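You operate a simulated robot arm through the tools that you are given. There is no shell and no other tool. Be economical: measure what you need, move in short steps, check, and stop when the job is done.

You are at the controls of a simulated two-armed robot. One attempt, no reset.

JOB
Close the small blue drawer. Take the strainer from the top of the island bench and put it on the low shelf of the wash bench. Fetch the square milk chocolate from the top of the island bench and set it on the white puck. Pull the roll drawer open. Do these in any order. Set down upright: strainer.

The check looks at the end state, three seconds after you hand in, the way a careful person would. Anything else that was tipped, shoved, dropped, spilled or broken makes it a failure.

ROBOT AND FRAMES
Two 7-joint arms with two-finger parallel grippers on one trunk, on a base that drives. Base frame: it is fixed to the floor where the robot stands at the start and does not move with it; the origin is under the middle of the robot, x ahead of it, y to its left, z up; the surface under the hand at the start is at about z = 800. Lengths are in mm, angles in degrees, forces in N, time in s.
The left shoulder is at the start at [48, 101, 1085], the right one opposite. With the tool pointing down near the work surface each hand reaches from about 240 to 540 mm from the robot's upright axis, wherever it stands, measured 20 degrees to its own side. Places, roughly: low shelf of the wash bench [1800, 2900, 300]; roll drawer [-1500, 100, 800]; small blue drawer [400, -100, 800]; square milk chocolate (3x3x2 cm) [600, 300, 800]; strainer (7x7x9 cm) [700, 100, 800]; white puck [250, -250, 750]. Payload 2.4 kg a hand.
The TCP of each hand is the grasp point between the finger pads, 24 mm short of the fingertips. In the tool frame z runs along the fingers and y along their closing line. Largest opening 68 mm; finger width 17, thickness 10; the body of the gripper, 40 by 70 mm, starts 41 mm behind the TCP.
Orientation is that of the tool frame in the base frame, as a unit quaternion [x, y, z, w]. With the fingers straight down and closing along the base's y, the tool's x points along the base's -x, its y along +y and its z along -z.

CONTROLS
- The arms move only by the tool servo_tool. It takes "left_targets", "right_targets" or both (then of equal length, played together; a hand with none holds still); each is one flat list of numbers, 7 for each row, row after row: the turn, a rotation vector about the base's x, y, z in units of 60 degrees (1.0 is 60 degrees), then the shift along the base's x, y, z in units of 100 mm (1.0 is 100 mm), then the closure in counts, from 0 (fully open) to 255 (shut). In form: [ax, ay, az, tx, ty, tz, grip, ax, ay, az, tx, ty, tz, grip, ...]. A call has 1 to 8 rows; each row is the pose to reach, as a shift and turn from the pose commanded when the call began. A call with a number of a shift or a turn outside -1 to 1 is refused whole. Rows are played at 5 a second. More than 50 mm and 8.6 degrees between two rows, or a gripper value outside its range, and nothing of the call is played. A pose out of reach is approached as far as the arm can. The call stops where the force on the tool passes 40 N (or 10 N more than at its start, if that is more) or the arm is blocked; 0.2 s more then pass. Each finger travels about 72 mm/s and halts on what it meets, pressing with about 41 N; the grip force reading is that of the motor and also rises with nothing between the fingers. The clock runs only during rows and for 0.2 s after the last one: add rows that repeat a pose to give the fingers time. The reply holds the time, the measured pose of the TCP, the force on the tool along the base axes, the opening and the grip force, in the units named above and with some noise, with the torque about the TCP (base axes, N m) and any sound that the robot's microphone picked up, and new pictures: "views" is both (left out), scene, wrist or none (wrist: the cameras of the hands that moved).
- Cameras (640 x 400 px; columns grow to the right, rows downward): "scene" is now at [128.9, 12.5, 1240.9]; the picture's right is [0.21, -0.98, 0.00], its down [-0.67, -0.14, -0.73] and it looks along [0.71, 0.15, -0.69] (base axes); focal length 227 px, centre (320, 200). "left" rides on the left gripper at [84, -11, -75] in its tool frame; the picture's right is [0.13, 0.99, 0.00], its down [-0.60, 0.08, -0.79] and it looks along [-0.79, 0.10, 0.61] (tool axes); focal length 251 px, centre (320, 200). "right" rides on the right gripper at [84, 11, -75] in its tool frame; the picture's right is [-0.13, 0.99, 0.00], its down [-0.60, -0.08, -0.79] and it looks along [-0.79, -0.10, 0.61] (tool axes); focal length 251 px, centre (320, 200). There is no depth. A picture from a camera that has moved, and an enlarged one, comes with that camera's place and axes in the base frame and with its lens. The place of the scene camera against the robot may be out by one fixed shift of up to 12 mm in any direction.
- lift_body(by): slides the trunk up (or, below 0, down) by that many mm; the arms and the scene camera ride with it, the base frame stays. It gives what a move gives, with no picture.
- drive_base(legs): drives the robot by 1 to 6 legs, each [ahead, left, turn to the left] in mm, mm and degrees, along the robot's own axes; the way and the turn of a leg run together, so that a leg with both is an arc; at most 1500 mm and 180 degrees a leg. The arms and the cameras ride along, it lands a little off, and it stops where it bumps. It gives what a move gives, and a new picture of the scene camera.
- pan_tilt(pan, tilt): turns the head with the scene camera to pan (to the left, within 86 degrees either way) and tilt (down, from -29 to 69), counted from straight ahead of the robot. It gives what a move gives, and a new picture of the scene camera.
- zoom(camera, box): a new picture of the part [left, top, right, bottom] of that camera's present view, enlarged. The clock stands still meanwhile.
- job_done(): hands the job in; it is judged then, once.

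Go step by step. Nothing tells you exact positions but the pictures and the camera data: compare them with the known pose of the tool, close in by small moves and look again before you grip or let go. The budget is 165 turns and 260 pictures, counting those below and the enlarged ones. Unless the task says otherwise, let go and move clear before handing in, and close with one line.

The tools are called after "Emit:" as name(argument=value, ...) on one line, values as JSON. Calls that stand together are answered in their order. servo_tool: Moves the arms, as the interface text tells. Its arguments: {"type":"object","properties":{"left_targets":{"type":"array","items":{"type":"number"}},"right_targets":{"type":"array","items":{"type":"number"}},"views":{"type":"string","enum":["both","scene","wrist","none"]}},"required":[]} The other tools are called the same way: lift_body (by) slides the trunk up or down; drive_base (legs) drives the base; pan_tilt (pan, tilt) turns the head that bears the scene camera; zoom (camera, box) takes an enlarged picture of a part of a camera's view; job_done () hands the job in.

At the start:

```text
t: 0.0
left_tcp_pos: [347.5, 204.7, 1077.8]
left_ee_rot: [0.0, 1.0, 0.0, 0.001]
left_wrist_force: [-0.3, -1.0, 0.0]
left_torque: [0.02, 0.0, -0.01]
left_grip_width: 68.1
left_gripper_force: 0.1
right_tcp_pos: [347.6, -145.8, 1053.4]
right_ee_rot: [0.002, 1.0, 0.001, 0.0]
right_wrist_force: [-0.4, -0.2, 0.1]
right_torque: [0.0, 0.01, 0.0]
right_grip_width: 68.2
right_gripper_force: 0.1
trunk travel left (down, up): [-300.0, 550.0]
robot x, y, heading: [3.1, -2.5, 0.2]
head pan, tilt: [12.2, 43.3]
```

scene: 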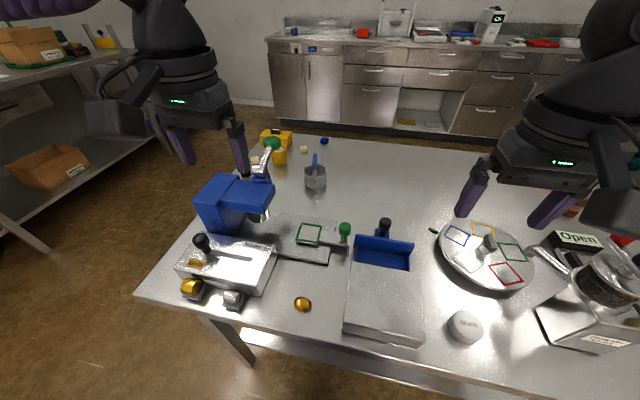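
right: 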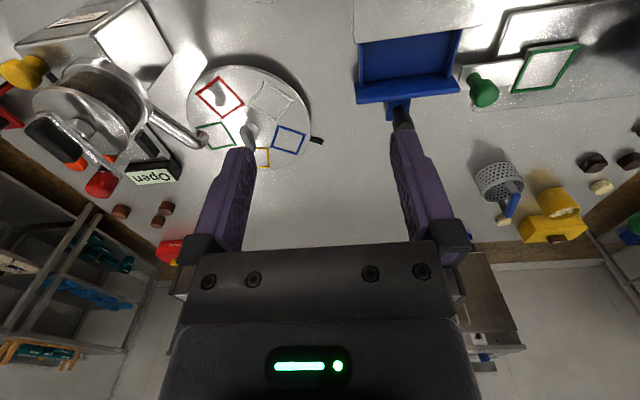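
left: 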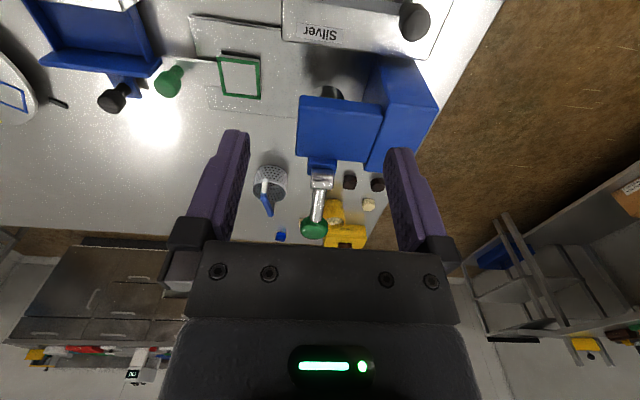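

The island bench is ahead of me, with the open blue drawer, the puck, the strainer and some chocolates near the far edge. I'll zoom in to identify each of them.

Emit:
zoom(camera="scene", box=[220, 110, 380, 210])

Emit:
zoom(camera="scene", box=[320, 200, 560, 350])

Emit:
zoom(camera="left", box=[230, 130, 400, 260])

Emit:
zoom(camera="right", box=[440, 100, 640, 260])

```text
4.00 times, centred on (300, 160) of scene
camera zoom: at [128.9, 12.5, 1240.9], right [0.21, -0.98, 0.0], down [-0.67, -0.14, -0.73], along [0.71, 0.15, -0.69], focal length 909 px, centre (400, 360)
```

zoom: 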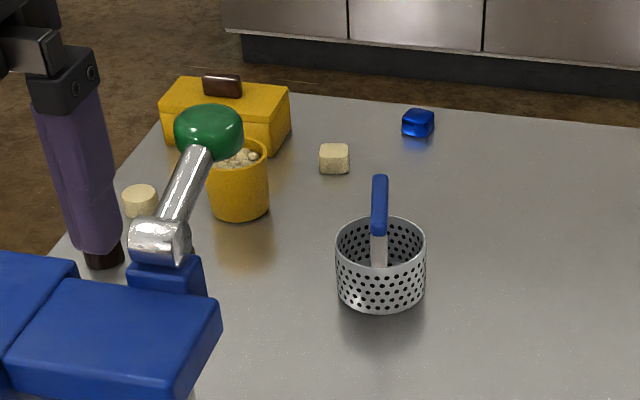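

```text
2.67 times, centred on (440, 275) of scene
camera zoom: at [128.9, 12.5, 1240.9], right [0.21, -0.98, 0.0], down [-0.67, -0.14, -0.73], along [0.71, 0.15, -0.69], focal length 606 px, centre (0, 0)
```

zoom: 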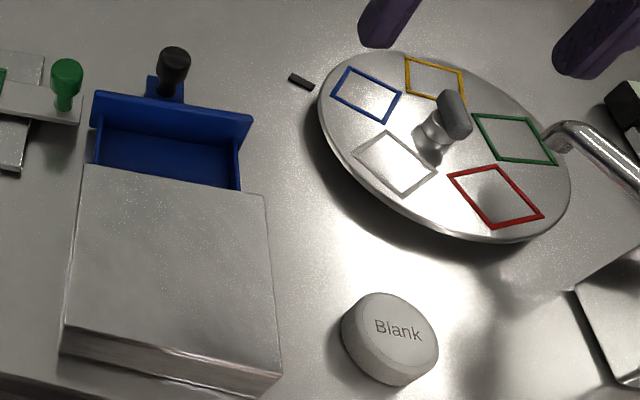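

```text
3.08 times, centred on (315, 195) of left
camera zoom: at [261.1, 192.8, 1152.3], right [-0.13, 0.99, 0.0], down [0.6, 0.08, 0.79], along [0.79, 0.1, -0.61], focal length 774 px, centre (335, 215)
```

zoom: 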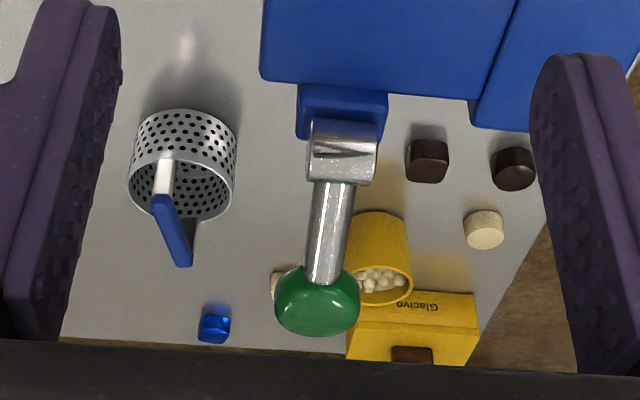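

```text
2.50 times, centred on (540, 180) of right
camera zoom: at [263.7, -134.2, 1128.3], right [0.13, 0.99, 0.0], down [0.6, -0.08, 0.79], along [0.79, -0.11, -0.61], focal length 629 px, centre (-230, 250)
```

zoom: 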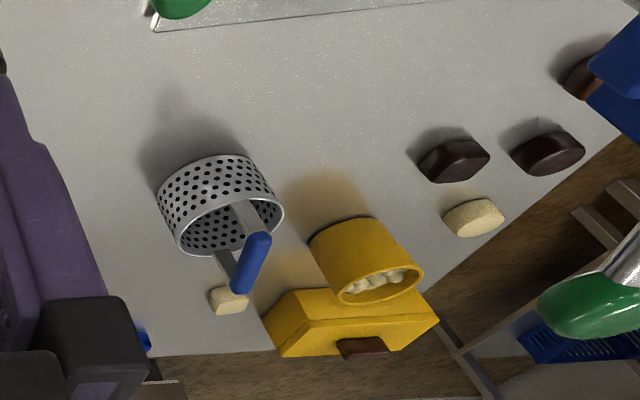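

I need a better view behind the blue press, because the milk chocolate may be hidden there. I'll raise the trunk and shift the left hand.

Emit:
lift_body(by=150)

Emit:
servo_tool(left_targets=[0, 0, 0, 0.3, 0.3, 0, 0, 0, 0, 0, 0.6, 0.6, 0, 0, 0, 0, 0, 0.9, 0.9, 0, 0])

```text
t: 1.8
left_tcp_pos: [347.0, 203.8, 1227.1]
left_ee_rot: [0.001, 1.0, 0.001, 0.0]
left_wrist_force: [0.4, -0.1, 0.5]
left_torque: [-0.02, -0.02, 0.01]
left_grip_width: 68.0
left_gripper_force: 0.0
right_tcp_pos: [347.9, -146.3, 1203.8]
right_ee_rot: [0.002, 1.0, 0.0, 0.0]
right_wrist_force: [0.6, 0.4, -1.0]
right_torque: [0.01, -0.01, 0.0]
right_grip_width: 67.9
right_gripper_force: 0.1
trunk travel left (down, up): [-450.0, 399.0]
robot x, y, heading: [1.8, -0.9, 0.3]
head pan, tilt: [12.2, 43.3]
```

```text
t: 2.5
left_tcp_pos: [436.7, 294.3, 1226.7]
left_ee_rot: [0.001, 1.0, 0.001, -0.002]
left_wrist_force: [-0.1, -0.4, 0.7]
left_torque: [0.01, 0.02, -0.01]
left_grip_width: 68.3
left_gripper_force: 0.0
right_tcp_pos: [348.7, -145.7, 1204.2]
right_ee_rot: [0.002, 1.0, 0.0, 0.0]
right_wrist_force: [-0.1, -0.3, -0.3]
right_torque: [-0.02, 0.02, 0.0]
right_grip_width: 68.2
right_gripper_force: 0.0
trunk travel left (down, up): [-450.0, 399.0]
robot x, y, heading: [1.7, -3.6, -0.1]
head pan, tilt: [12.2, 43.3]
camera scene: at [106.8, 12.9, 1392.0], right [0.21, -0.98, 0.0], down [-0.67, -0.14, -0.73], along [0.71, 0.15, -0.69], focal length 227 px, centre (320, 200)
camera left: at [351.6, 283.0, 1300.7], right [-0.13, 0.99, 0.0], down [0.61, 0.08, 0.79], along [0.78, 0.1, -0.61], focal length 251 px, centre (320, 200)
```

scene: 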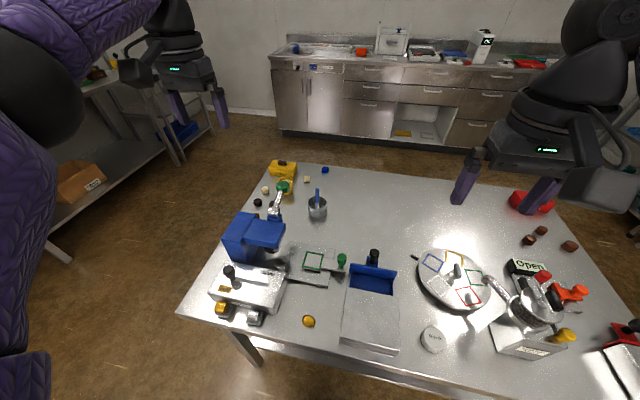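
left: 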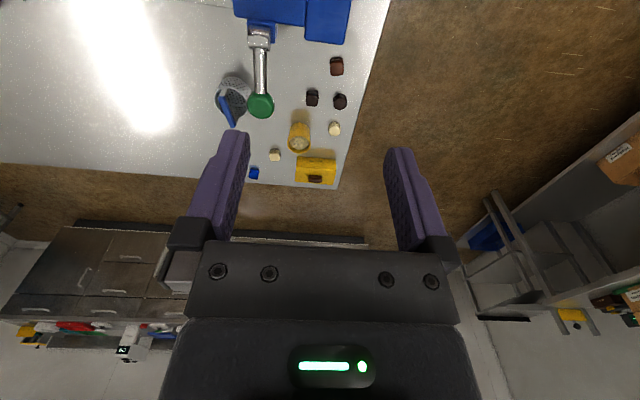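

A brown chocolate shows behind the press. I'll zoom in on the candidates.

Emit:
zoom(camera="left", box=[200, 40, 370, 190])

Emit:
zoom(camera="left", box=[290, 50, 354, 114])

Emit:
zoom(camera="scene", box=[500, 180, 640, 280])

Emit:
zoom(camera="scene", box=[200, 150, 340, 250])

```text
2.67 times, centred on (285, 115) of left
camera zoom: at [351.6, 283.0, 1300.7], right [-0.13, 0.99, 0.0], down [0.61, 0.08, 0.79], along [0.78, 0.1, -0.61], focal length 670 px, centre (413, 427)
```

zoom: 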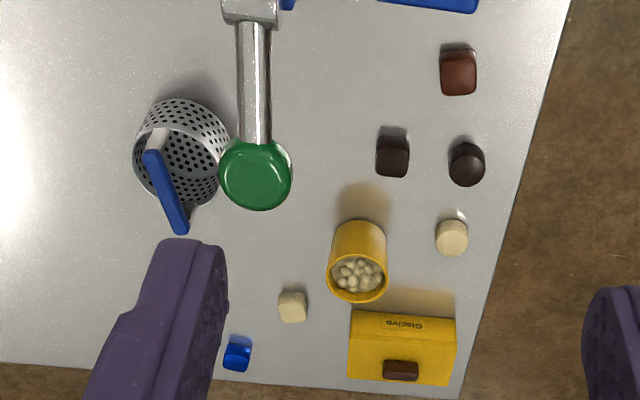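

```text
6.25 times, centred on (322, 82) of left
camera zoom: at [351.6, 283.0, 1300.7], right [-0.13, 0.99, 0.0], down [0.61, 0.08, 0.79], along [0.78, 0.1, -0.61], focal length 1572 px, centre (308, 938)
```

zoom: 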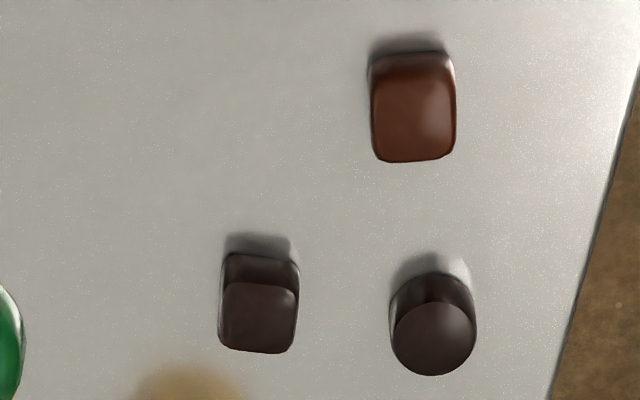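

```text
4.00 times, centred on (570, 230) of scene
camera zoom: at [106.8, 12.9, 1392.0], right [0.21, -0.98, 0.0], down [-0.67, -0.14, -0.73], along [0.71, 0.15, -0.69], focal length 909 px, centre (-680, 80)
```

zoom: 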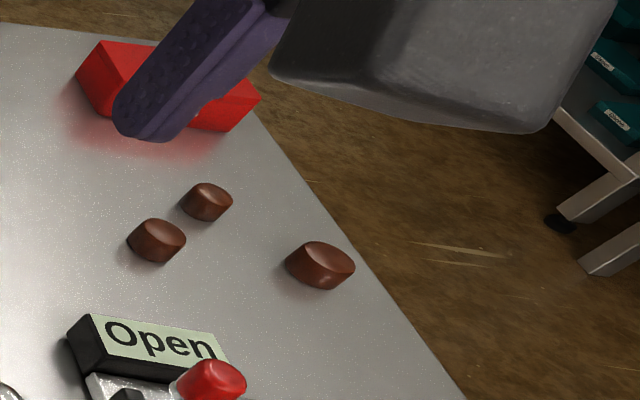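

```text
4.00 times, centred on (270, 200) of scene
camera zoom: at [106.8, 12.9, 1392.0], right [0.21, -0.98, 0.0], down [-0.67, -0.14, -0.73], along [0.71, 0.15, -0.69], focal length 909 px, centre (520, 200)
```

zoom: 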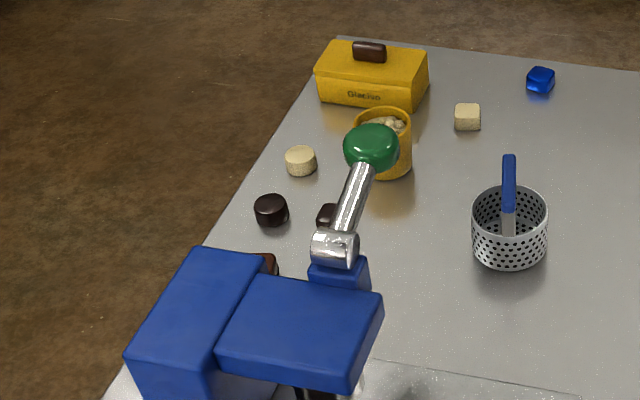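

The square milk chocolate is at about (564, 341), behind the press. I'll close the blue drawer first: the left hand goes back and the right hand goes out beyond the knob.

Emit:
servo_tool(left_targets=[0, 0, 0, -0.3, -0.3, 0, 0, 0, 0, 0, -0.6, -0.6, 0, 0, 0, 0, 0, -0.9, -0.9, 0, 0], right_targets=[0, 0, 0, 0.33, 0.25, 0, 255, 0, 0, 0, 0.66, 0.5, 0, 255, 0, 0, 0, 1.0, 0.8, 0, 255], views="none")

Emit:
lift_body(by=-150)

Emit:
servo_tool(right_targets=[0, 0, 0, 0.3, 0, 0, 255, 0, 0, 0, 0.6, 0, 0, 255])

```text
t: 3.4
left_tcp_pos: [346.7, 204.3, 1228.7]
left_ee_rot: [-0.002, 1.0, 0.001, 0.001]
left_wrist_force: [0.8, -0.8, 0.3]
left_torque: [0.0, -0.02, -0.03]
left_grip_width: 68.2
left_gripper_force: 0.0
right_tcp_pos: [445.7, -63.5, 1204.4]
right_ee_rot: [0.001, 1.0, -0.001, 0.0]
right_wrist_force: [0.6, 0.9, 0.2]
right_torque: [0.01, 0.01, 0.01]
right_grip_width: 0.0
right_gripper_force: 23.8
trunk travel left (down, up): [-450.0, 399.0]
robot x, y, heading: [-0.2, -3.0, -0.3]
head pan, tilt: [12.2, 43.3]
```

```text
t: 5.1
left_tcp_pos: [344.4, 204.1, 1078.4]
left_ee_rot: [0.0, 1.0, 0.0, 0.0]
left_wrist_force: [-0.5, 0.0, -1.6]
left_torque: [-0.02, -0.03, 0.02]
left_grip_width: 68.1
left_gripper_force: 0.0
right_tcp_pos: [446.2, -65.7, 1054.8]
right_ee_rot: [0.002, 1.0, 0.0, 0.001]
right_wrist_force: [-0.8, -0.6, 1.1]
right_torque: [-0.01, 0.03, 0.01]
right_grip_width: 0.0
right_gripper_force: 24.3
trunk travel left (down, up): [-300.0, 550.0]
robot x, y, heading: [4.3, 0.2, -0.1]
head pan, tilt: [12.2, 43.3]
```

```text
t: 5.7
left_tcp_pos: [347.1, 203.3, 1079.0]
left_ee_rot: [-0.001, 1.0, 0.0, 0.0]
left_wrist_force: [0.3, -0.1, 0.3]
left_torque: [0.0, 0.0, -0.03]
left_grip_width: 68.3
left_gripper_force: 0.1
right_tcp_pos: [479.1, -68.2, 1053.4]
right_ee_rot: [0.001, 1.0, 0.0, 0.0]
right_wrist_force: [0.5, 0.4, 0.6]
right_torque: [0.02, -0.01, 0.0]
right_grip_width: 0.0
right_gripper_force: 23.6
right hand out of reach, approached as far as the arm can: row 2
trunk travel left (down, up): [-300.0, 550.0]
robot x, y, heading: [1.3, -2.3, 0.0]
head pan, tilt: [12.2, 43.3]
camera scene: at [129.1, 12.6, 1240.9], right [0.21, -0.98, 0.0], down [-0.67, -0.14, -0.73], along [0.71, 0.15, -0.69], focal length 227 px, centre (320, 200)
camera right: at [396.3, -56.3, 1127.5], right [0.13, 0.99, 0.0], down [0.6, -0.08, 0.79], along [0.79, -0.1, -0.61], focal length 251 px, centre (320, 200)
```

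scene: 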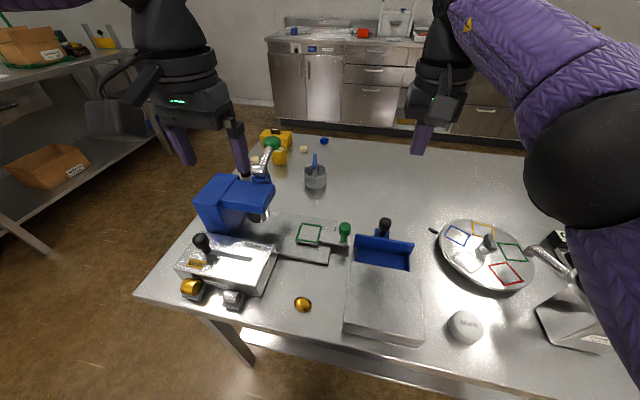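
right: 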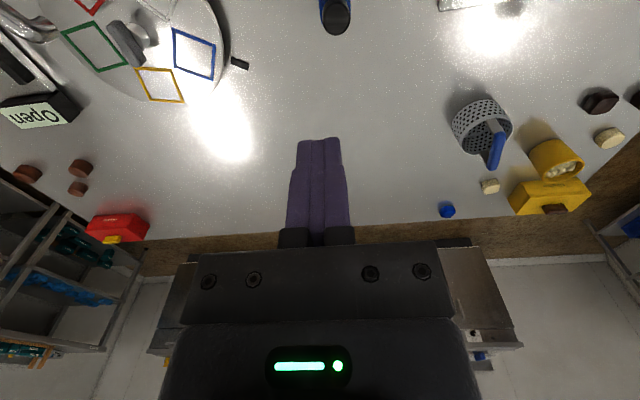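

The knob is at about x = 482, slightly past this shoulder's reach. Turning the base left brings the right shoulder forward.

Emit:
drive_base(legs=[[0, 0, 30]])

```text
t: 7.6
left_tcp_pos: [198.2, 349.5, 1077.3]
left_ee_rot: [-0.257, 0.966, 0.0, 0.0]
left_wrist_force: [0.3, -0.8, -0.1]
left_torque: [-0.03, 0.0, -0.01]
left_grip_width: 68.5
left_gripper_force: 0.0
right_tcp_pos: [449.9, 178.8, 1053.3]
right_ee_rot: [-0.256, 0.967, 0.0, 0.0]
right_wrist_force: [-0.6, -0.2, 0.2]
right_torque: [0.01, -0.01, 0.01]
right_grip_width: 0.0
right_gripper_force: 23.8
trunk travel left (down, up): [-300.0, 550.0]
robot x, y, heading: [0.6, 0.7, 29.7]
head pan, tilt: [12.2, 43.3]
camera scene: at [103.1, 74.6, 1240.9], right [0.67, -0.74, 0.0], down [-0.51, -0.46, -0.73], along [0.54, 0.49, -0.69], focal length 227 px, centre (320, 200)
```

scene: 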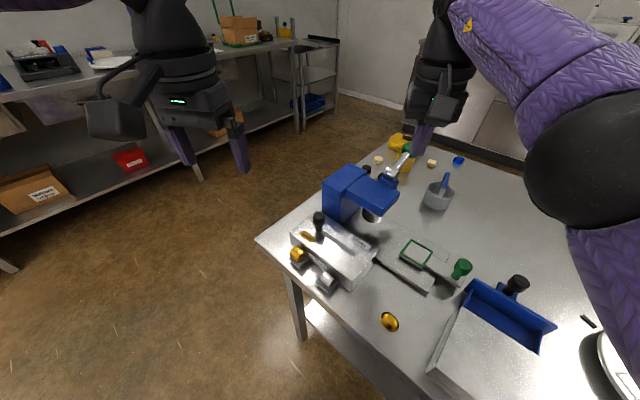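

The turn worked. Now I'll bring the right hand over the spot beyond the knob.

Emit:
pan_tilt(pan=-25, tilt=50)

Emit:
servo_tool(right_targets=[0, 0, 0, 0.1, -0.45, 0, 255, 0, 0, 0, 0.2, -0.9, 0, 255, 0, 0, 0, 0.25, -1.0, 0, 255], views="none")

Emit:
servo_tool(right_targets=[0, 0, 0, 0.2, -0.4, 0, 255, 0, 0, 0, 0.4, -0.8, 0, 255, 0, 0, 0, 0.55, -1.0, -0.3, 255, 0, 0, 0, 0.55, -1.0, -0.6, 255])

```text
t: 8.6
left_tcp_pos: [199.6, 348.7, 1078.2]
left_ee_rot: [-0.257, 0.966, -0.001, 0.001]
left_wrist_force: [-0.5, -0.7, -0.5]
left_torque: [-0.01, -0.01, 0.02]
left_grip_width: 68.1
left_gripper_force: 0.1
right_tcp_pos: [451.3, 179.5, 1053.3]
right_ee_rot: [-0.255, 0.967, 0.0, 0.0]
right_wrist_force: [0.7, -0.1, 1.0]
right_torque: [-0.02, 0.0, 0.02]
right_grip_width: 0.0
right_gripper_force: 23.7
trunk travel left (down, up): [-300.0, 550.0]
robot x, y, heading: [-1.4, 0.1, 29.8]
head pan, tilt: [-25.0, 50.0]
camera scene: at [118.5, 25.7, 1231.6], right [0.08, -1.0, 0.0], down [-0.76, -0.06, -0.64], along [0.64, 0.05, -0.77], focal length 227 px, centre (320, 200)
```

scene: 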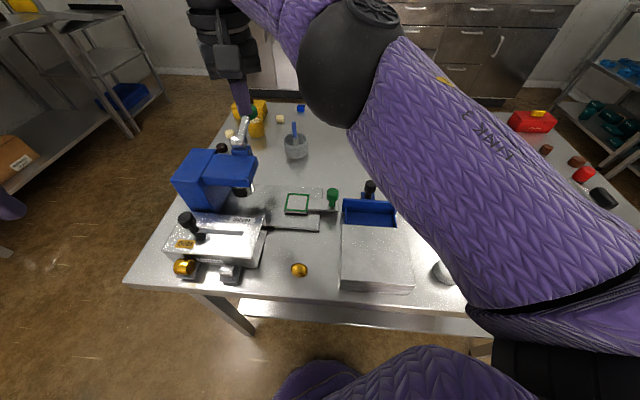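

```text
t: 9.4
left_tcp_pos: [200.0, 348.9, 1078.7]
left_ee_rot: [-0.257, 0.966, 0.0, 0.0]
left_wrist_force: [-0.4, -0.2, -0.6]
left_torque: [-0.04, 0.01, 0.0]
left_grip_width: 67.8
left_gripper_force: 0.0
right_tcp_pos: [475.6, 77.5, 1055.0]
right_ee_rot: [-0.255, 0.967, 0.0, 0.0]
right_wrist_force: [-0.2, 0.5, -0.7]
right_torque: [0.03, -0.01, -0.01]
right_grip_width: 0.0
right_gripper_force: 23.9
trunk travel left (down, up): [-300.0, 550.0]
robot x, y, heading: [-1.8, 1.9, 29.7]
head pan, tilt: [-25.0, 50.0]
```

```text
t: 10.4
left_tcp_pos: [199.2, 349.3, 1078.7]
left_ee_rot: [-0.257, 0.966, -0.001, -0.001]
left_wrist_force: [-0.3, -0.1, 0.1]
left_torque: [0.01, -0.01, 0.01]
left_grip_width: 68.1
left_gripper_force: 0.0
right_tcp_pos: [533.1, -22.2, 996.1]
right_ee_rot: [-0.255, 0.967, 0.0, 0.0]
right_wrist_force: [-0.2, 0.5, 0.1]
right_torque: [-0.01, -0.01, 0.0]
right_grip_width: 0.1
right_gripper_force: 23.4
trunk travel left (down, up): [-300.0, 550.0]
robot x, y, heading: [-1.3, -0.8, 29.9]
head pan, tilt: [-25.0, 50.0]
camera scene: at [118.6, 25.5, 1231.5], right [0.08, -1.0, 0.0], down [-0.76, -0.06, -0.64], along [0.64, 0.05, -0.77], focal length 227 px, centre (320, 200)
camera right: at [453.7, -52.9, 1068.8], right [-0.38, 0.93, 0.0], down [0.56, 0.23, 0.79], along [0.73, 0.3, -0.61], focal length 251 px, centre (320, 200)
```

scene: 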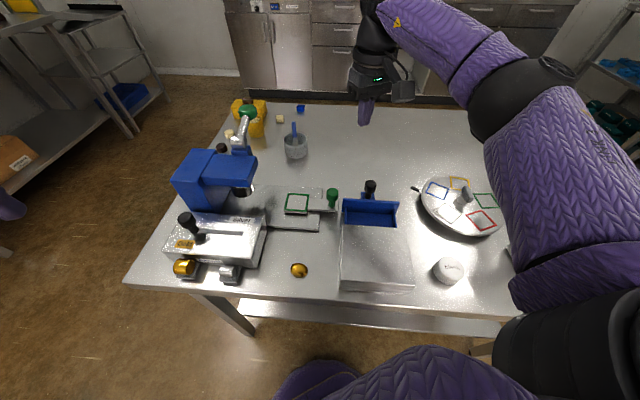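
right: 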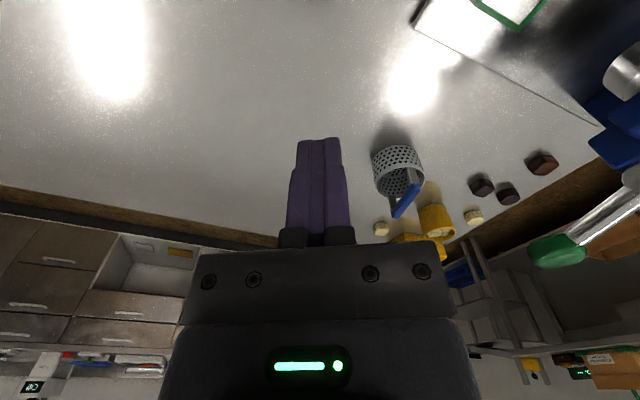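

I'm clear beyond the knob, which is near (483, -62). I'll shift y and descend.

Emit:
servo_tool(right_targets=[0, 0, 0, 0, -0.38, 0, 255, 0, 0, 0, 0, -0.38, -0.45, 255, 0, 0, 0, 0, -0.38, -0.9, 255], views="scene")

```text
t: 11.2
left_tcp_pos: [198.5, 348.3, 1077.8]
left_ee_rot: [-0.257, 0.967, 0.0, 0.0]
left_wrist_force: [-0.4, -0.6, 0.3]
left_torque: [0.03, 0.02, 0.01]
left_grip_width: 68.1
left_gripper_force: 0.0
right_tcp_pos: [531.6, -58.7, 904.4]
right_ee_rot: [-0.254, 0.967, 0.0, -0.001]
right_wrist_force: [-0.3, 0.4, -0.2]
right_torque: [-0.01, 0.0, 0.01]
right_grip_width: 0.0
right_gripper_force: 23.5
trunk travel left (down, up): [-300.0, 550.0]
robot x, y, heading: [-4.5, 1.1, 29.9]
head pan, tilt: [-25.0, 50.0]
camera scene: at [118.6, 25.7, 1231.5], right [0.08, -1.0, 0.0], down [-0.76, -0.06, -0.64], along [0.64, 0.05, -0.77], focal length 227 px, centre (320, 200)
```

scene: 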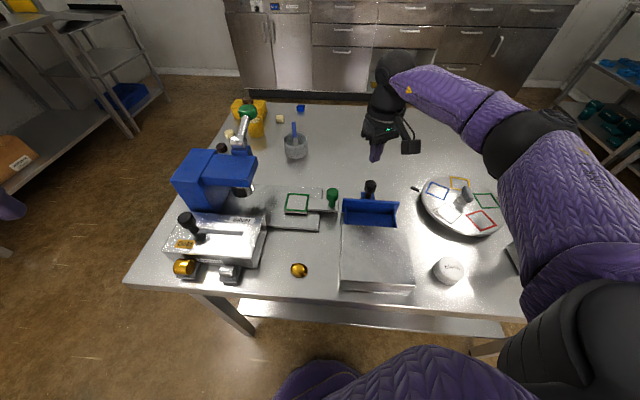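

Emit:
servo_tool(right_targets=[0, 0, 0, 0, 0, -0.3, 255, 0, 0, 0, 0, 0, -0.58, 255], views="none")

Emit:
zoom(camera="scene", box=[320, 120, 440, 220])

```text
t: 11.8
left_tcp_pos: [198.9, 348.7, 1079.0]
left_ee_rot: [-0.258, 0.966, 0.0, 0.0]
left_wrist_force: [0.2, 0.3, 0.0]
left_torque: [0.01, 0.02, -0.02]
left_grip_width: 67.7
left_gripper_force: 0.1
right_tcp_pos: [531.2, -58.4, 845.6]
right_ee_rot: [-0.256, 0.967, 0.0, 0.0]
right_wrist_force: [0.6, 0.7, 0.2]
right_torque: [-0.03, 0.02, 0.02]
right_grip_width: 0.0
right_gripper_force: 22.9
trunk travel left (down, up): [-300.0, 550.0]
robot x, y, heading: [-3.9, 0.3, 29.8]
head pan, tilt: [-25.0, 50.0]
```

```text
4.00 times, centred on (380, 170) of scene
camera zoom: at [118.6, 25.5, 1231.5], right [0.08, -1.0, 0.0], down [-0.76, -0.06, -0.64], along [0.64, 0.05, -0.77], focal length 909 px, centre (80, 320)
```

zoom: 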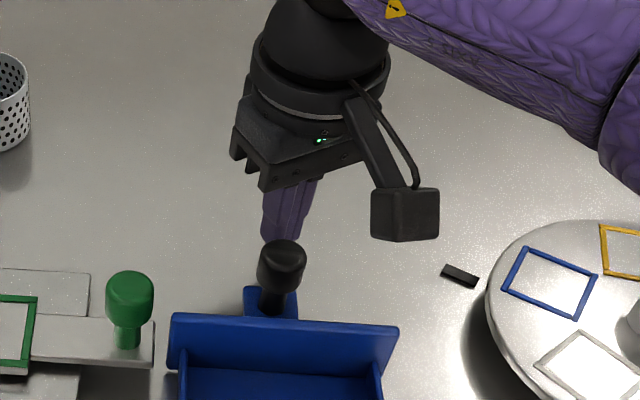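

The fingers are squarely beyond the knob. Now I'll pull back toward -x.

Emit:
servo_tool(right_targets=[0, 0, 0, -0.15, 0, 0, 255, 0, 0, 0, -0.3, 0, 0, 255, 0, 0, 0, -0.45, 0, 0, 255, 0, 0, 0, -0.6, 0, 0, 255], views="none")

Emit:
zoom(camera="scene", box=[300, 120, 460, 300])

```text
t: 12.8
left_tcp_pos: [198.4, 348.4, 1078.7]
left_ee_rot: [-0.257, 0.966, 0.0, 0.0]
left_wrist_force: [-0.2, -0.4, 0.4]
left_torque: [-0.02, -0.02, 0.01]
left_grip_width: 68.1
left_gripper_force: 0.1
right_tcp_pos: [470.0, -58.8, 844.2]
right_ee_rot: [-0.256, 0.967, 0.0, 0.001]
right_wrist_force: [0.2, 0.5, -0.8]
right_torque: [0.03, -0.01, -0.01]
right_grip_width: 0.0
right_gripper_force: 23.5
trunk travel left (down, up): [-300.0, 550.0]
robot x, y, heading: [-0.1, -2.1, 29.9]
head pan, tilt: [-25.0, 50.0]
```

```text
2.22 times, centred on (380, 210) of scene
camera zoom: at [118.5, 25.5, 1231.6], right [0.08, -1.0, 0.0], down [-0.76, -0.06, -0.64], along [0.64, 0.05, -0.77], focal length 505 px, centre (187, 178)
```

zoom: 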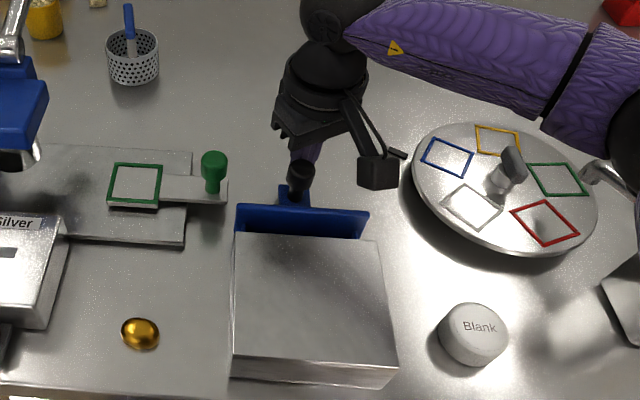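

Emit:
servo_tool(right_targets=[0, 0, 0, -0.1, 0, 0, 255, 0, 0, 0, -0.2, 0, 0, 255, 0, 0, 0, -0.3, 0, 0, 255, 0, 0, 0, -0.4, 0, 0, 255], views="none")

Emit:
zoom(camera="scene", box=[300, 120, 460, 300])

```text
t: 13.7
left_tcp_pos: [202.8, 349.3, 1077.1]
left_ee_rot: [-0.257, 0.966, 0.0, -0.002]
left_wrist_force: [-0.7, -1.6, -0.4]
left_torque: [-0.01, 0.04, 0.04]
left_grip_width: 68.1
left_gripper_force: 0.0
right_tcp_pos: [446.7, -60.6, 846.5]
right_ee_rot: [-0.25, 0.968, 0.0, 0.008]
right_wrist_force: [23.0, 0.1, -5.9]
right_torque: [-0.01, 0.23, -0.13]
right_grip_width: 0.2
right_gripper_force: 23.7
trunk travel left (down, up): [-300.0, 550.0]
robot x, y, heading: [1.7, 0.3, 29.7]
head pan, tilt: [-25.0, 50.0]
stopped in row 4 (right hand): the force on the tool passed its limit at 52 N (the readings are from after the stop); the commanded pose is now the measured one
```

```text
2.22 times, centred on (380, 210) of scene
camera zoom: at [122.9, 25.4, 1231.0], right [0.08, -1.0, 0.0], down [-0.77, -0.06, -0.64], along [0.64, 0.05, -0.77], focal length 505 px, centre (187, 178)
```

zoom: 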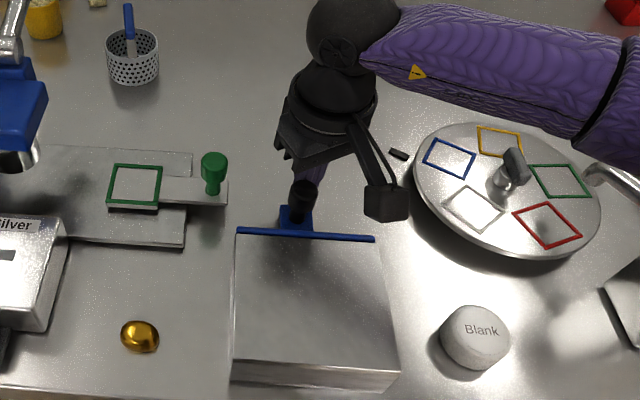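

The drawer is shut, with a firm stop. I'll back off and raise the hand.

Emit:
servo_tool(right_targets=[0, 0, 0, 0.3, 0, 0, 255, 0, 0, 0, 0.5, 0, 0.2, 255, 0, 0, 0, 0.5, 0, 0.6, 255, 0, 0, 0, 0.5, 0, 1.0, 255], views="none")

Emit:
servo_tool(right_targets=[0, 0, 0, -0.2, 0, 0.4, 255, 0, 0, 0, -0.4, 0, 0.8, 255, 0, 0, 0, -0.8, -0.2, 1.0, 255], views="scene")

```text
t: 14.7
left_tcp_pos: [198.8, 349.2, 1078.5]
left_ee_rot: [-0.258, 0.966, 0.0, 0.0]
left_wrist_force: [0.7, 0.6, 0.0]
left_torque: [-0.02, 0.0, -0.01]
left_grip_width: 67.7
left_gripper_force: 0.1
right_tcp_pos: [493.0, -59.0, 948.8]
right_ee_rot: [-0.251, 0.968, 0.001, 0.008]
right_wrist_force: [-0.4, 0.4, -0.2]
right_torque: [-0.02, -0.02, 0.01]
right_grip_width: 0.0
right_gripper_force: 24.1
trunk travel left (down, up): [-300.0, 550.0]
robot x, y, heading: [-4.3, 1.4, 29.6]
head pan, tilt: [-25.0, 50.0]
```

```text
t: 15.5
left_tcp_pos: [200.4, 348.1, 1078.3]
left_ee_rot: [-0.257, 0.966, 0.0, 0.0]
left_wrist_force: [0.1, 1.1, 0.2]
left_torque: [0.0, -0.03, -0.03]
left_grip_width: 67.9
left_gripper_force: 0.0
right_tcp_pos: [412.7, -79.4, 1047.4]
right_ee_rot: [-0.251, 0.968, 0.001, 0.008]
right_wrist_force: [0.1, 0.1, 0.4]
right_torque: [-0.03, -0.01, 0.02]
right_grip_width: 0.3
right_gripper_force: 23.8
trunk travel left (down, up): [-300.0, 550.0]
robot x, y, heading: [-0.5, 1.1, 29.6]
head pan, tilt: [-25.0, 50.0]
camera scene: at [118.9, 25.5, 1231.6], right [0.08, -1.0, 0.0], down [-0.76, -0.06, -0.64], along [0.64, 0.05, -0.77], focal length 227 px, centre (320, 200)
```

scene: 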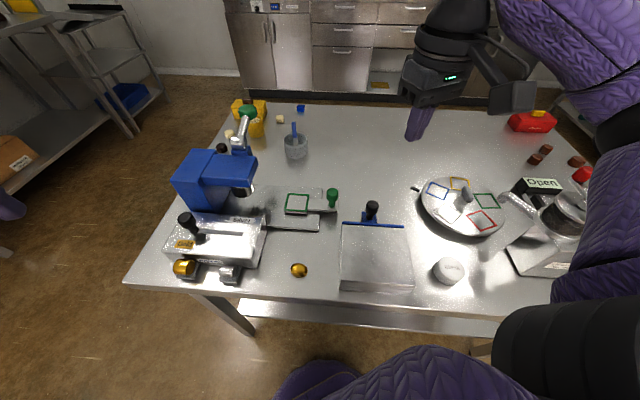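

The drawer is closed. Now I'll go round to the left side of the bench and face -y.

Emit:
drive_base(legs=[[-100, 0, 0], [0, 0, 60], [900, 0, 0], [0, 0, -180], [0, 690, 0]])

```text
t: 34.4
left_tcp_pos: [803.7, 464.2, 1078.1]
left_ee_rot: [0.718, 0.696, 0.001, -0.001]
left_wrist_force: [1.1, -0.8, -0.3]
left_torque: [0.04, -0.02, 0.0]
left_grip_width: 67.9
left_gripper_force: 0.0
right_tcp_pos: [324.8, 508.2, 1047.9]
right_ee_rot: [0.723, 0.691, -0.007, 0.004]
right_wrist_force: [0.7, -0.6, 0.1]
right_torque: [0.01, 0.02, -0.04]
right_grip_width: 0.2
right_gripper_force: 24.1
trunk travel left (down, up): [-300.0, 550.0]
robot x, y, heading: [611.0, 815.4, -92.0]
head pan, tilt: [-25.0, 50.0]
camera scene: at [573.9, 694.2, 1231.6], right [-0.89, 0.45, 0.0], down [0.35, 0.68, -0.64], along [-0.29, -0.57, -0.77], focal length 227 px, centre (320, 200)
```

scene: 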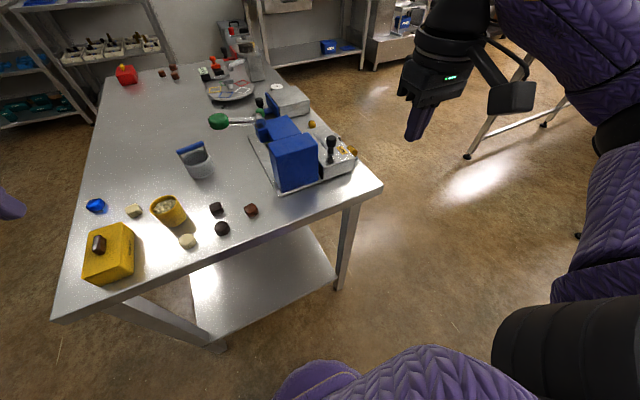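

Chocolate at about (568, 338) and strainer at about (657, 138). I'll drive a bit closer and inspect the strainer.

Emit:
drive_base(legs=[[176, 0, 2]])

Emit:
pan_tilt(pan=10, tilt=50)

Emit:
zoom(camera="scene", box=[220, 90, 380, 190])

```text
t: 35.9
left_tcp_pos: [812.5, 293.2, 1077.6]
left_ee_rot: [0.706, 0.708, 0.0, 0.0]
left_wrist_force: [0.6, 0.6, -1.0]
left_torque: [-0.02, -0.01, 0.01]
left_grip_width: 67.8
left_gripper_force: 0.1
right_tcp_pos: [334.9, 318.9, 1048.0]
right_ee_rot: [0.71, 0.704, -0.007, 0.004]
right_wrist_force: [0.9, -0.1, 0.1]
right_torque: [0.01, -0.02, -0.01]
right_grip_width: 0.0
right_gripper_force: 23.4
trunk travel left (down, up): [-300.0, 550.0]
robot x, y, heading: [607.8, 639.1, -90.0]
head pan, tilt: [-25.0, 50.0]
camera scene: at [575.2, 514.8, 1231.5], right [-0.91, 0.42, 0.0], down [0.32, 0.7, -0.64], along [-0.27, -0.58, -0.77], focal length 227 px, centre (320, 200)
```

scene: 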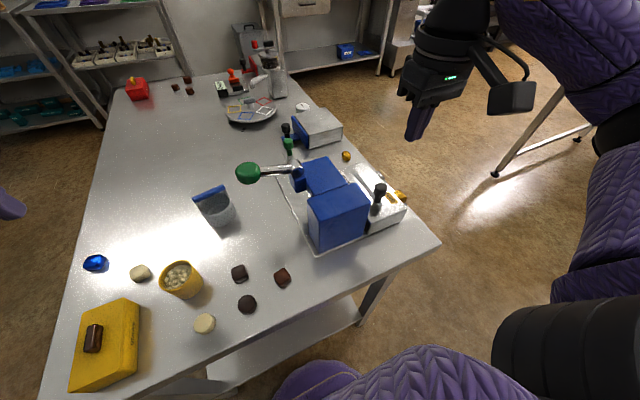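

```text
t: 36.9
left_tcp_pos: [812.5, 293.2, 1078.5]
left_ee_rot: [0.705, 0.709, 0.0, 0.001]
left_wrist_force: [0.6, 0.3, 0.3]
left_torque: [-0.01, 0.03, 0.01]
left_grip_width: 68.0
left_gripper_force: 0.0
right_tcp_pos: [334.6, 319.3, 1047.5]
right_ee_rot: [0.71, 0.704, -0.007, 0.004]
right_wrist_force: [-0.3, -0.2, -0.2]
right_torque: [-0.03, 0.0, -0.02]
right_grip_width: 0.0
right_gripper_force: 24.0
trunk travel left (down, up): [-300.0, 550.0]
robot x, y, heading: [606.8, 639.3, -89.9]
head pan, tilt: [10.0, 50.0]
camera scene: at [621.1, 509.2, 1231.6], right [-0.98, -0.17, 0.0], down [-0.13, 0.75, -0.64], along [0.11, -0.63, -0.77], focal length 227 px, centre (320, 200)
```

scene: 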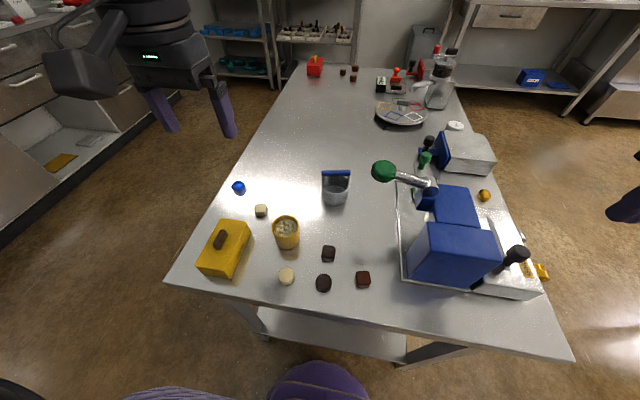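

```text
4.00 times, centred on (300, 140) of scene
camera zoom: at [621.1, 509.2, 1231.6], right [-0.98, -0.17, 0.0], down [-0.13, 0.75, -0.64], along [0.11, -0.63, -0.77], focal length 909 px, centre (400, 440)
```

zoom: 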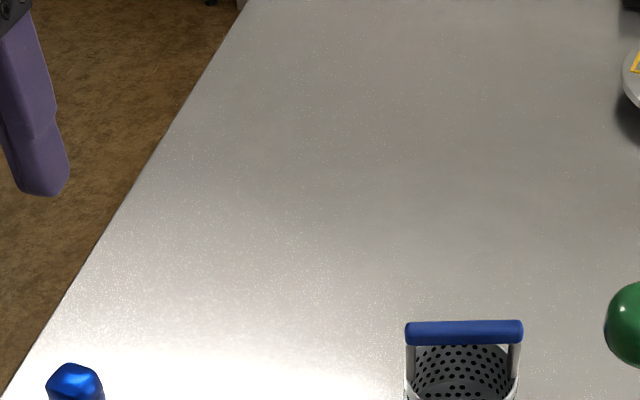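

The strainer has a bail handle: a blue bar along roughly x at z ≈ 884, near (649, 143). I'll fetch the chocolate first with the right hand, keeping high over the press.

Emit:
servo_tool(right_targets=[0, 0, 0, 0.45, 0, 0, 90, 0, 0, 0, 0.9, 0.05, 0, 90, 0, 0, 0, 1.0, 0.1, 0, 90], views="none")

Emit:
servo_tool(right_targets=[0, 0, 0, 0.45, 0.05, 0, 90, 0, 0, 0, 0.9, 0.1, 0, 90, 0, 0, 0, 1.0, 0.1, 0, 90], views="none")

Emit:
servo_tool(right_targets=[0, 0, 0, 0.33, 0.0, 0, 90, 0, 0, 0, 0.33, 0.0, -0.4, 90, 0, 0, 0, 0.33, 0.0, -0.8, 90], views="both")

```text
t: 37.7
left_tcp_pos: [813.5, 293.0, 1077.9]
left_ee_rot: [0.706, 0.708, 0.0, 0.0]
left_wrist_force: [-0.6, 0.2, 0.1]
left_torque: [-0.01, 0.02, 0.01]
left_grip_width: 68.0
left_gripper_force: 0.1
right_tcp_pos: [433.3, 329.0, 1048.4]
right_ee_rot: [0.711, 0.704, -0.007, 0.005]
right_wrist_force: [-0.6, -0.8, 0.8]
right_torque: [-0.01, -0.01, -0.02]
right_grip_width: 43.9
right_gripper_force: 0.1
trunk travel left (down, up): [-300.0, 550.0]
robot x, y, heading: [608.8, 639.7, -89.9]
head pan, tilt: [10.0, 50.0]
```

```text
t: 38.5
left_tcp_pos: [812.2, 292.5, 1077.9]
left_ee_rot: [0.707, 0.707, 0.0, 0.0]
left_wrist_force: [-0.2, 0.7, 0.3]
left_torque: [-0.01, 0.0, -0.01]
left_grip_width: 68.0
left_gripper_force: 0.1
right_tcp_pos: [533.2, 339.8, 1048.0]
right_ee_rot: [0.71, 0.704, -0.007, 0.003]
right_wrist_force: [-0.1, 0.1, 0.4]
right_torque: [-0.01, 0.05, 0.0]
right_grip_width: 44.3
right_gripper_force: 0.0
trunk travel left (down, up): [-300.0, 550.0]
robot x, y, heading: [611.6, 640.9, -89.9]
head pan, tilt: [10.0, 50.0]
```

```text
t: 39.3
left_tcp_pos: [812.6, 294.0, 1077.6]
left_ee_rot: [0.706, 0.708, 0.0, 0.0]
left_wrist_force: [0.6, 0.2, 0.7]
left_torque: [0.0, -0.01, -0.01]
left_grip_width: 68.0
left_gripper_force: 0.1
right_tcp_pos: [567.0, 338.5, 967.7]
right_ee_rot: [0.71, 0.704, -0.007, 0.004]
right_wrist_force: [-0.3, 0.1, -1.1]
right_torque: [0.01, -0.02, -0.01]
right_grip_width: 43.9
right_gripper_force: 0.1
trunk travel left (down, up): [-300.0, 550.0]
robot x, y, heading: [607.4, 634.6, -89.9]
head pan, tilt: [10.0, 50.0]
camera scene: at [621.0, 509.2, 1231.5], right [-0.98, -0.18, 0.0], down [-0.13, 0.75, -0.64], along [0.11, -0.63, -0.77], focal length 227 px, centre (320, 200)
camera right: at [579.6, 424.8, 1040.9], right [0.99, -0.14, 0.0], down [-0.08, -0.59, 0.8], along [-0.11, -0.79, -0.6], focal length 251 px, centre (320, 200)
```

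scene: 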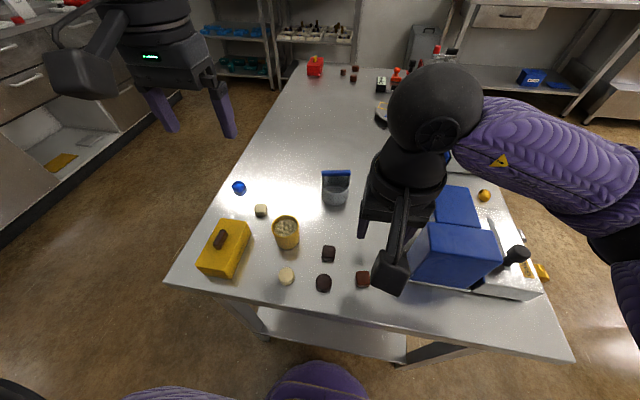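
right: 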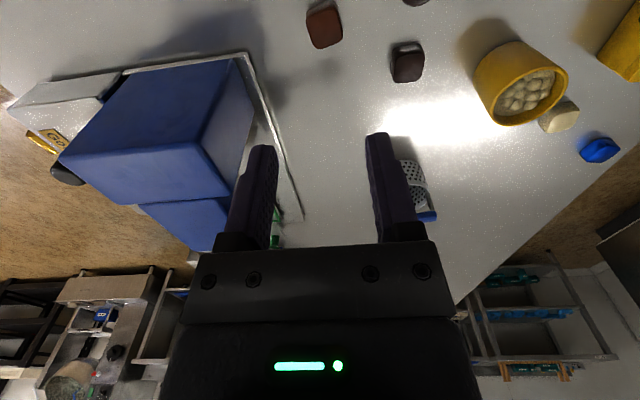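

The right camera puts the chocolate near (573, 350). I'll step over it, turn slightly and descend partway.

Emit:
servo_tool(right_targets=[0, 0, 0.1, 0.06, 0.12, -0.3, 90, 0, 0, 0.1, 0.06, 0.12, -0.7, 90, 0, 0, 0.1, 0.06, 0.12, -1.0, 90], views="both")

```text
t: 40.1
left_tcp_pos: [813.1, 293.9, 1079.1]
left_ee_rot: [0.706, 0.709, -0.001, 0.0]
left_wrist_force: [0.3, 0.0, 0.6]
left_torque: [0.0, 0.0, -0.01]
left_grip_width: 67.9
left_gripper_force: 0.2
right_tcp_pos: [572.9, 350.6, 866.3]
right_ee_rot: [0.672, 0.741, -0.006, 0.005]
right_wrist_force: [-0.3, 0.1, 0.0]
right_torque: [0.03, -0.02, 0.01]
right_grip_width: 44.2
right_gripper_force: 0.0
trunk travel left (down, up): [-300.0, 550.0]
robot x, y, heading: [609.0, 640.6, -89.7]
head pan, tilt: [10.0, 50.0]
camera scene: at [621.2, 509.2, 1231.6], right [-0.98, -0.18, 0.0], down [-0.13, 0.75, -0.64], along [0.11, -0.63, -0.77], focal length 227 px, centre (320, 200)
camera right: at [576.3, 437.6, 939.3], right [1.0, -0.03, 0.0], down [-0.02, -0.6, 0.8], along [-0.03, -0.8, -0.6], focal length 251 px, centre (320, 200)
```

scene: 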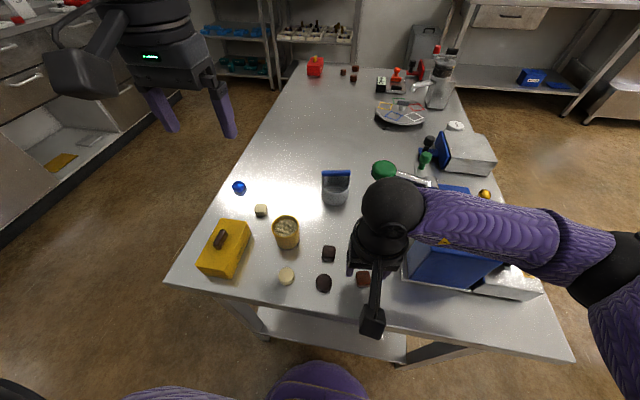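
right: 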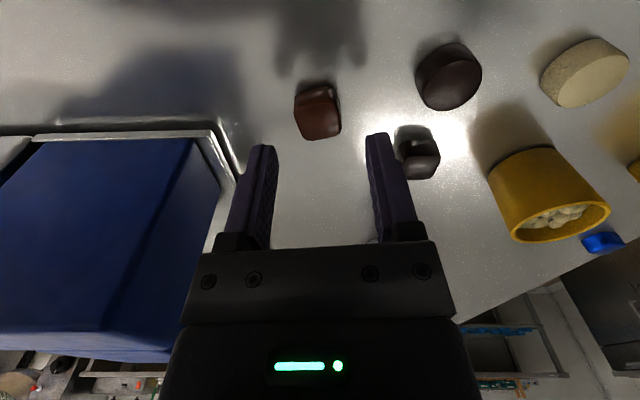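

Well aligned. I'll descend to z ≈ 827 and grip.

Emit:
servo_tool(right_targets=[0, 0, 0, -0.015, 0.02, -0.2, 90, 0, 0, 0, -0.015, 0.02, -0.385, 90, 0, 0, 0, -0.015, 0.02, -0.385, 200, 0, 0, 0, -0.015, 0.02, -0.385, 200, 0, 0, 0, -0.015, 0.02, -0.385, 200], views="wrist")

```text
t: 41.3
left_tcp_pos: [813.8, 291.6, 1077.4]
left_ee_rot: [0.706, 0.709, 0.001, 0.001]
left_wrist_force: [-0.5, 0.5, 0.3]
left_torque: [-0.02, -0.01, 0.01]
left_grip_width: 67.9
left_gripper_force: 0.0
right_tcp_pos: [570.7, 353.3, 829.9]
right_ee_rot: [0.673, 0.74, -0.006, 0.005]
right_wrist_force: [0.3, -0.2, 0.3]
right_torque: [0.04, 0.01, -0.01]
right_grip_width: 22.8
right_gripper_force: 39.0
trunk travel left (down, up): [-300.0, 550.0]
robot x, y, heading: [608.3, 639.3, -90.0]
head pan, tilt: [10.0, 50.0]
camera right: at [575.3, 439.7, 902.2], right [1.0, -0.03, 0.0], down [-0.02, -0.6, 0.8], along [-0.03, -0.8, -0.6], focal length 251 px, centre (320, 200)
```

right: 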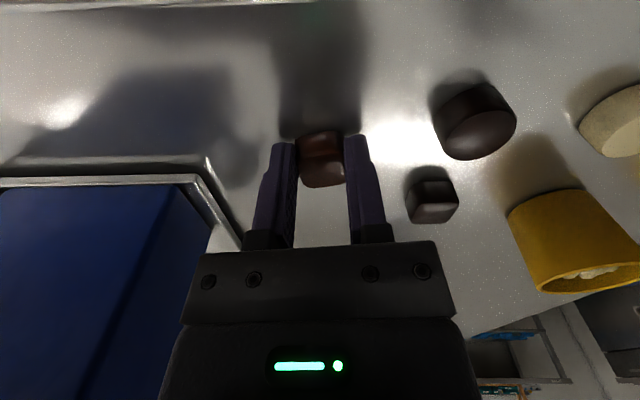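

Gripped at 22.8 mm. I'll lift straight up.

Emit:
servo_tool(right_targets=[0, 0, 0, 0, 0, 0.3, 200, 0, 0, 0, 0, 0, 0.6, 200, 0, 0, 0, 0, 0, 1.0, 200], views="none")

Emit:
servo_tool(right_targets=[0, 0, 0, 0, 0, 0.5, 200, 0, 0, 0, 0, 0, 1.0, 200, 0, 0, 0, -0.4, 0, 1.0, 200, 0, 0, 0, -0.8, 0, 1.0, 200, 0, 0, 0, -1, 0, 1.0, 200], views="both")

```text
t: 42.1
left_tcp_pos: [813.2, 293.6, 1078.9]
left_ee_rot: [0.706, 0.709, 0.0, 0.0]
left_wrist_force: [0.4, 0.1, -0.2]
left_torque: [-0.02, 0.01, -0.01]
left_grip_width: 67.9
left_gripper_force: 0.0
right_tcp_pos: [572.6, 354.3, 928.3]
right_ee_rot: [0.672, 0.74, -0.006, 0.003]
right_wrist_force: [0.6, 0.1, -0.3]
right_torque: [-0.05, 0.01, -0.02]
right_grip_width: 22.1
right_gripper_force: 38.1
trunk travel left (down, up): [-300.0, 550.0]
robot x, y, heading: [608.9, 637.4, -89.6]
head pan, tilt: [10.0, 50.0]
```

```text
t: 43.3
left_tcp_pos: [813.4, 292.4, 1077.8]
left_ee_rot: [0.706, 0.708, 0.0, 0.0]
left_wrist_force: [0.3, -0.8, -0.8]
left_torque: [-0.01, -0.03, -0.02]
left_grip_width: 67.9
left_gripper_force: 0.0
right_tcp_pos: [470.8, 354.0, 1032.8]
right_ee_rot: [0.672, 0.74, -0.007, 0.005]
right_wrist_force: [0.6, 0.3, -0.5]
right_torque: [0.03, -0.01, 0.0]
right_grip_width: 22.7
right_gripper_force: 38.8
trunk travel left (down, up): [-300.0, 550.0]
robot x, y, heading: [608.6, 640.7, -89.7]
head pan, tilt: [10.0, 50.0]
camera scene: at [621.1, 509.3, 1231.6], right [-0.98, -0.18, 0.0], down [-0.13, 0.75, -0.64], along [0.11, -0.63, -0.77], focal length 227 px, centre (320, 200)
camera right: at [474.8, 441.4, 1105.2], right [1.0, -0.03, 0.0], down [-0.02, -0.6, 0.8], along [-0.03, -0.8, -0.6], focal length 251 px, centre (320, 200)
```

scene: 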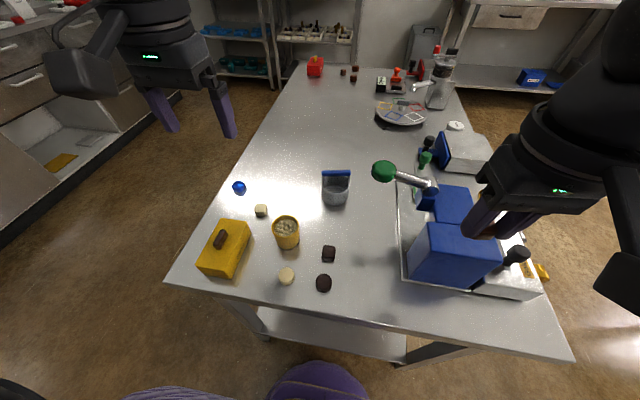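
right: 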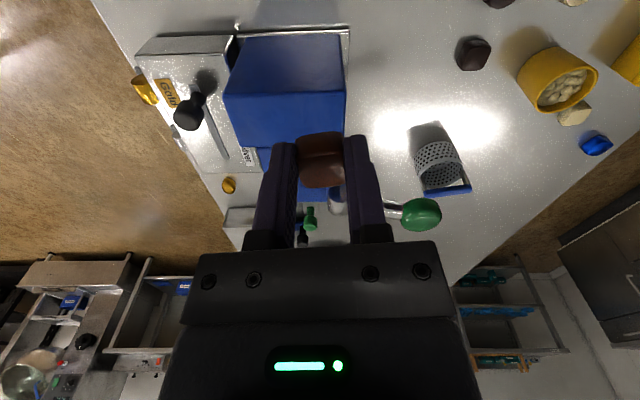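

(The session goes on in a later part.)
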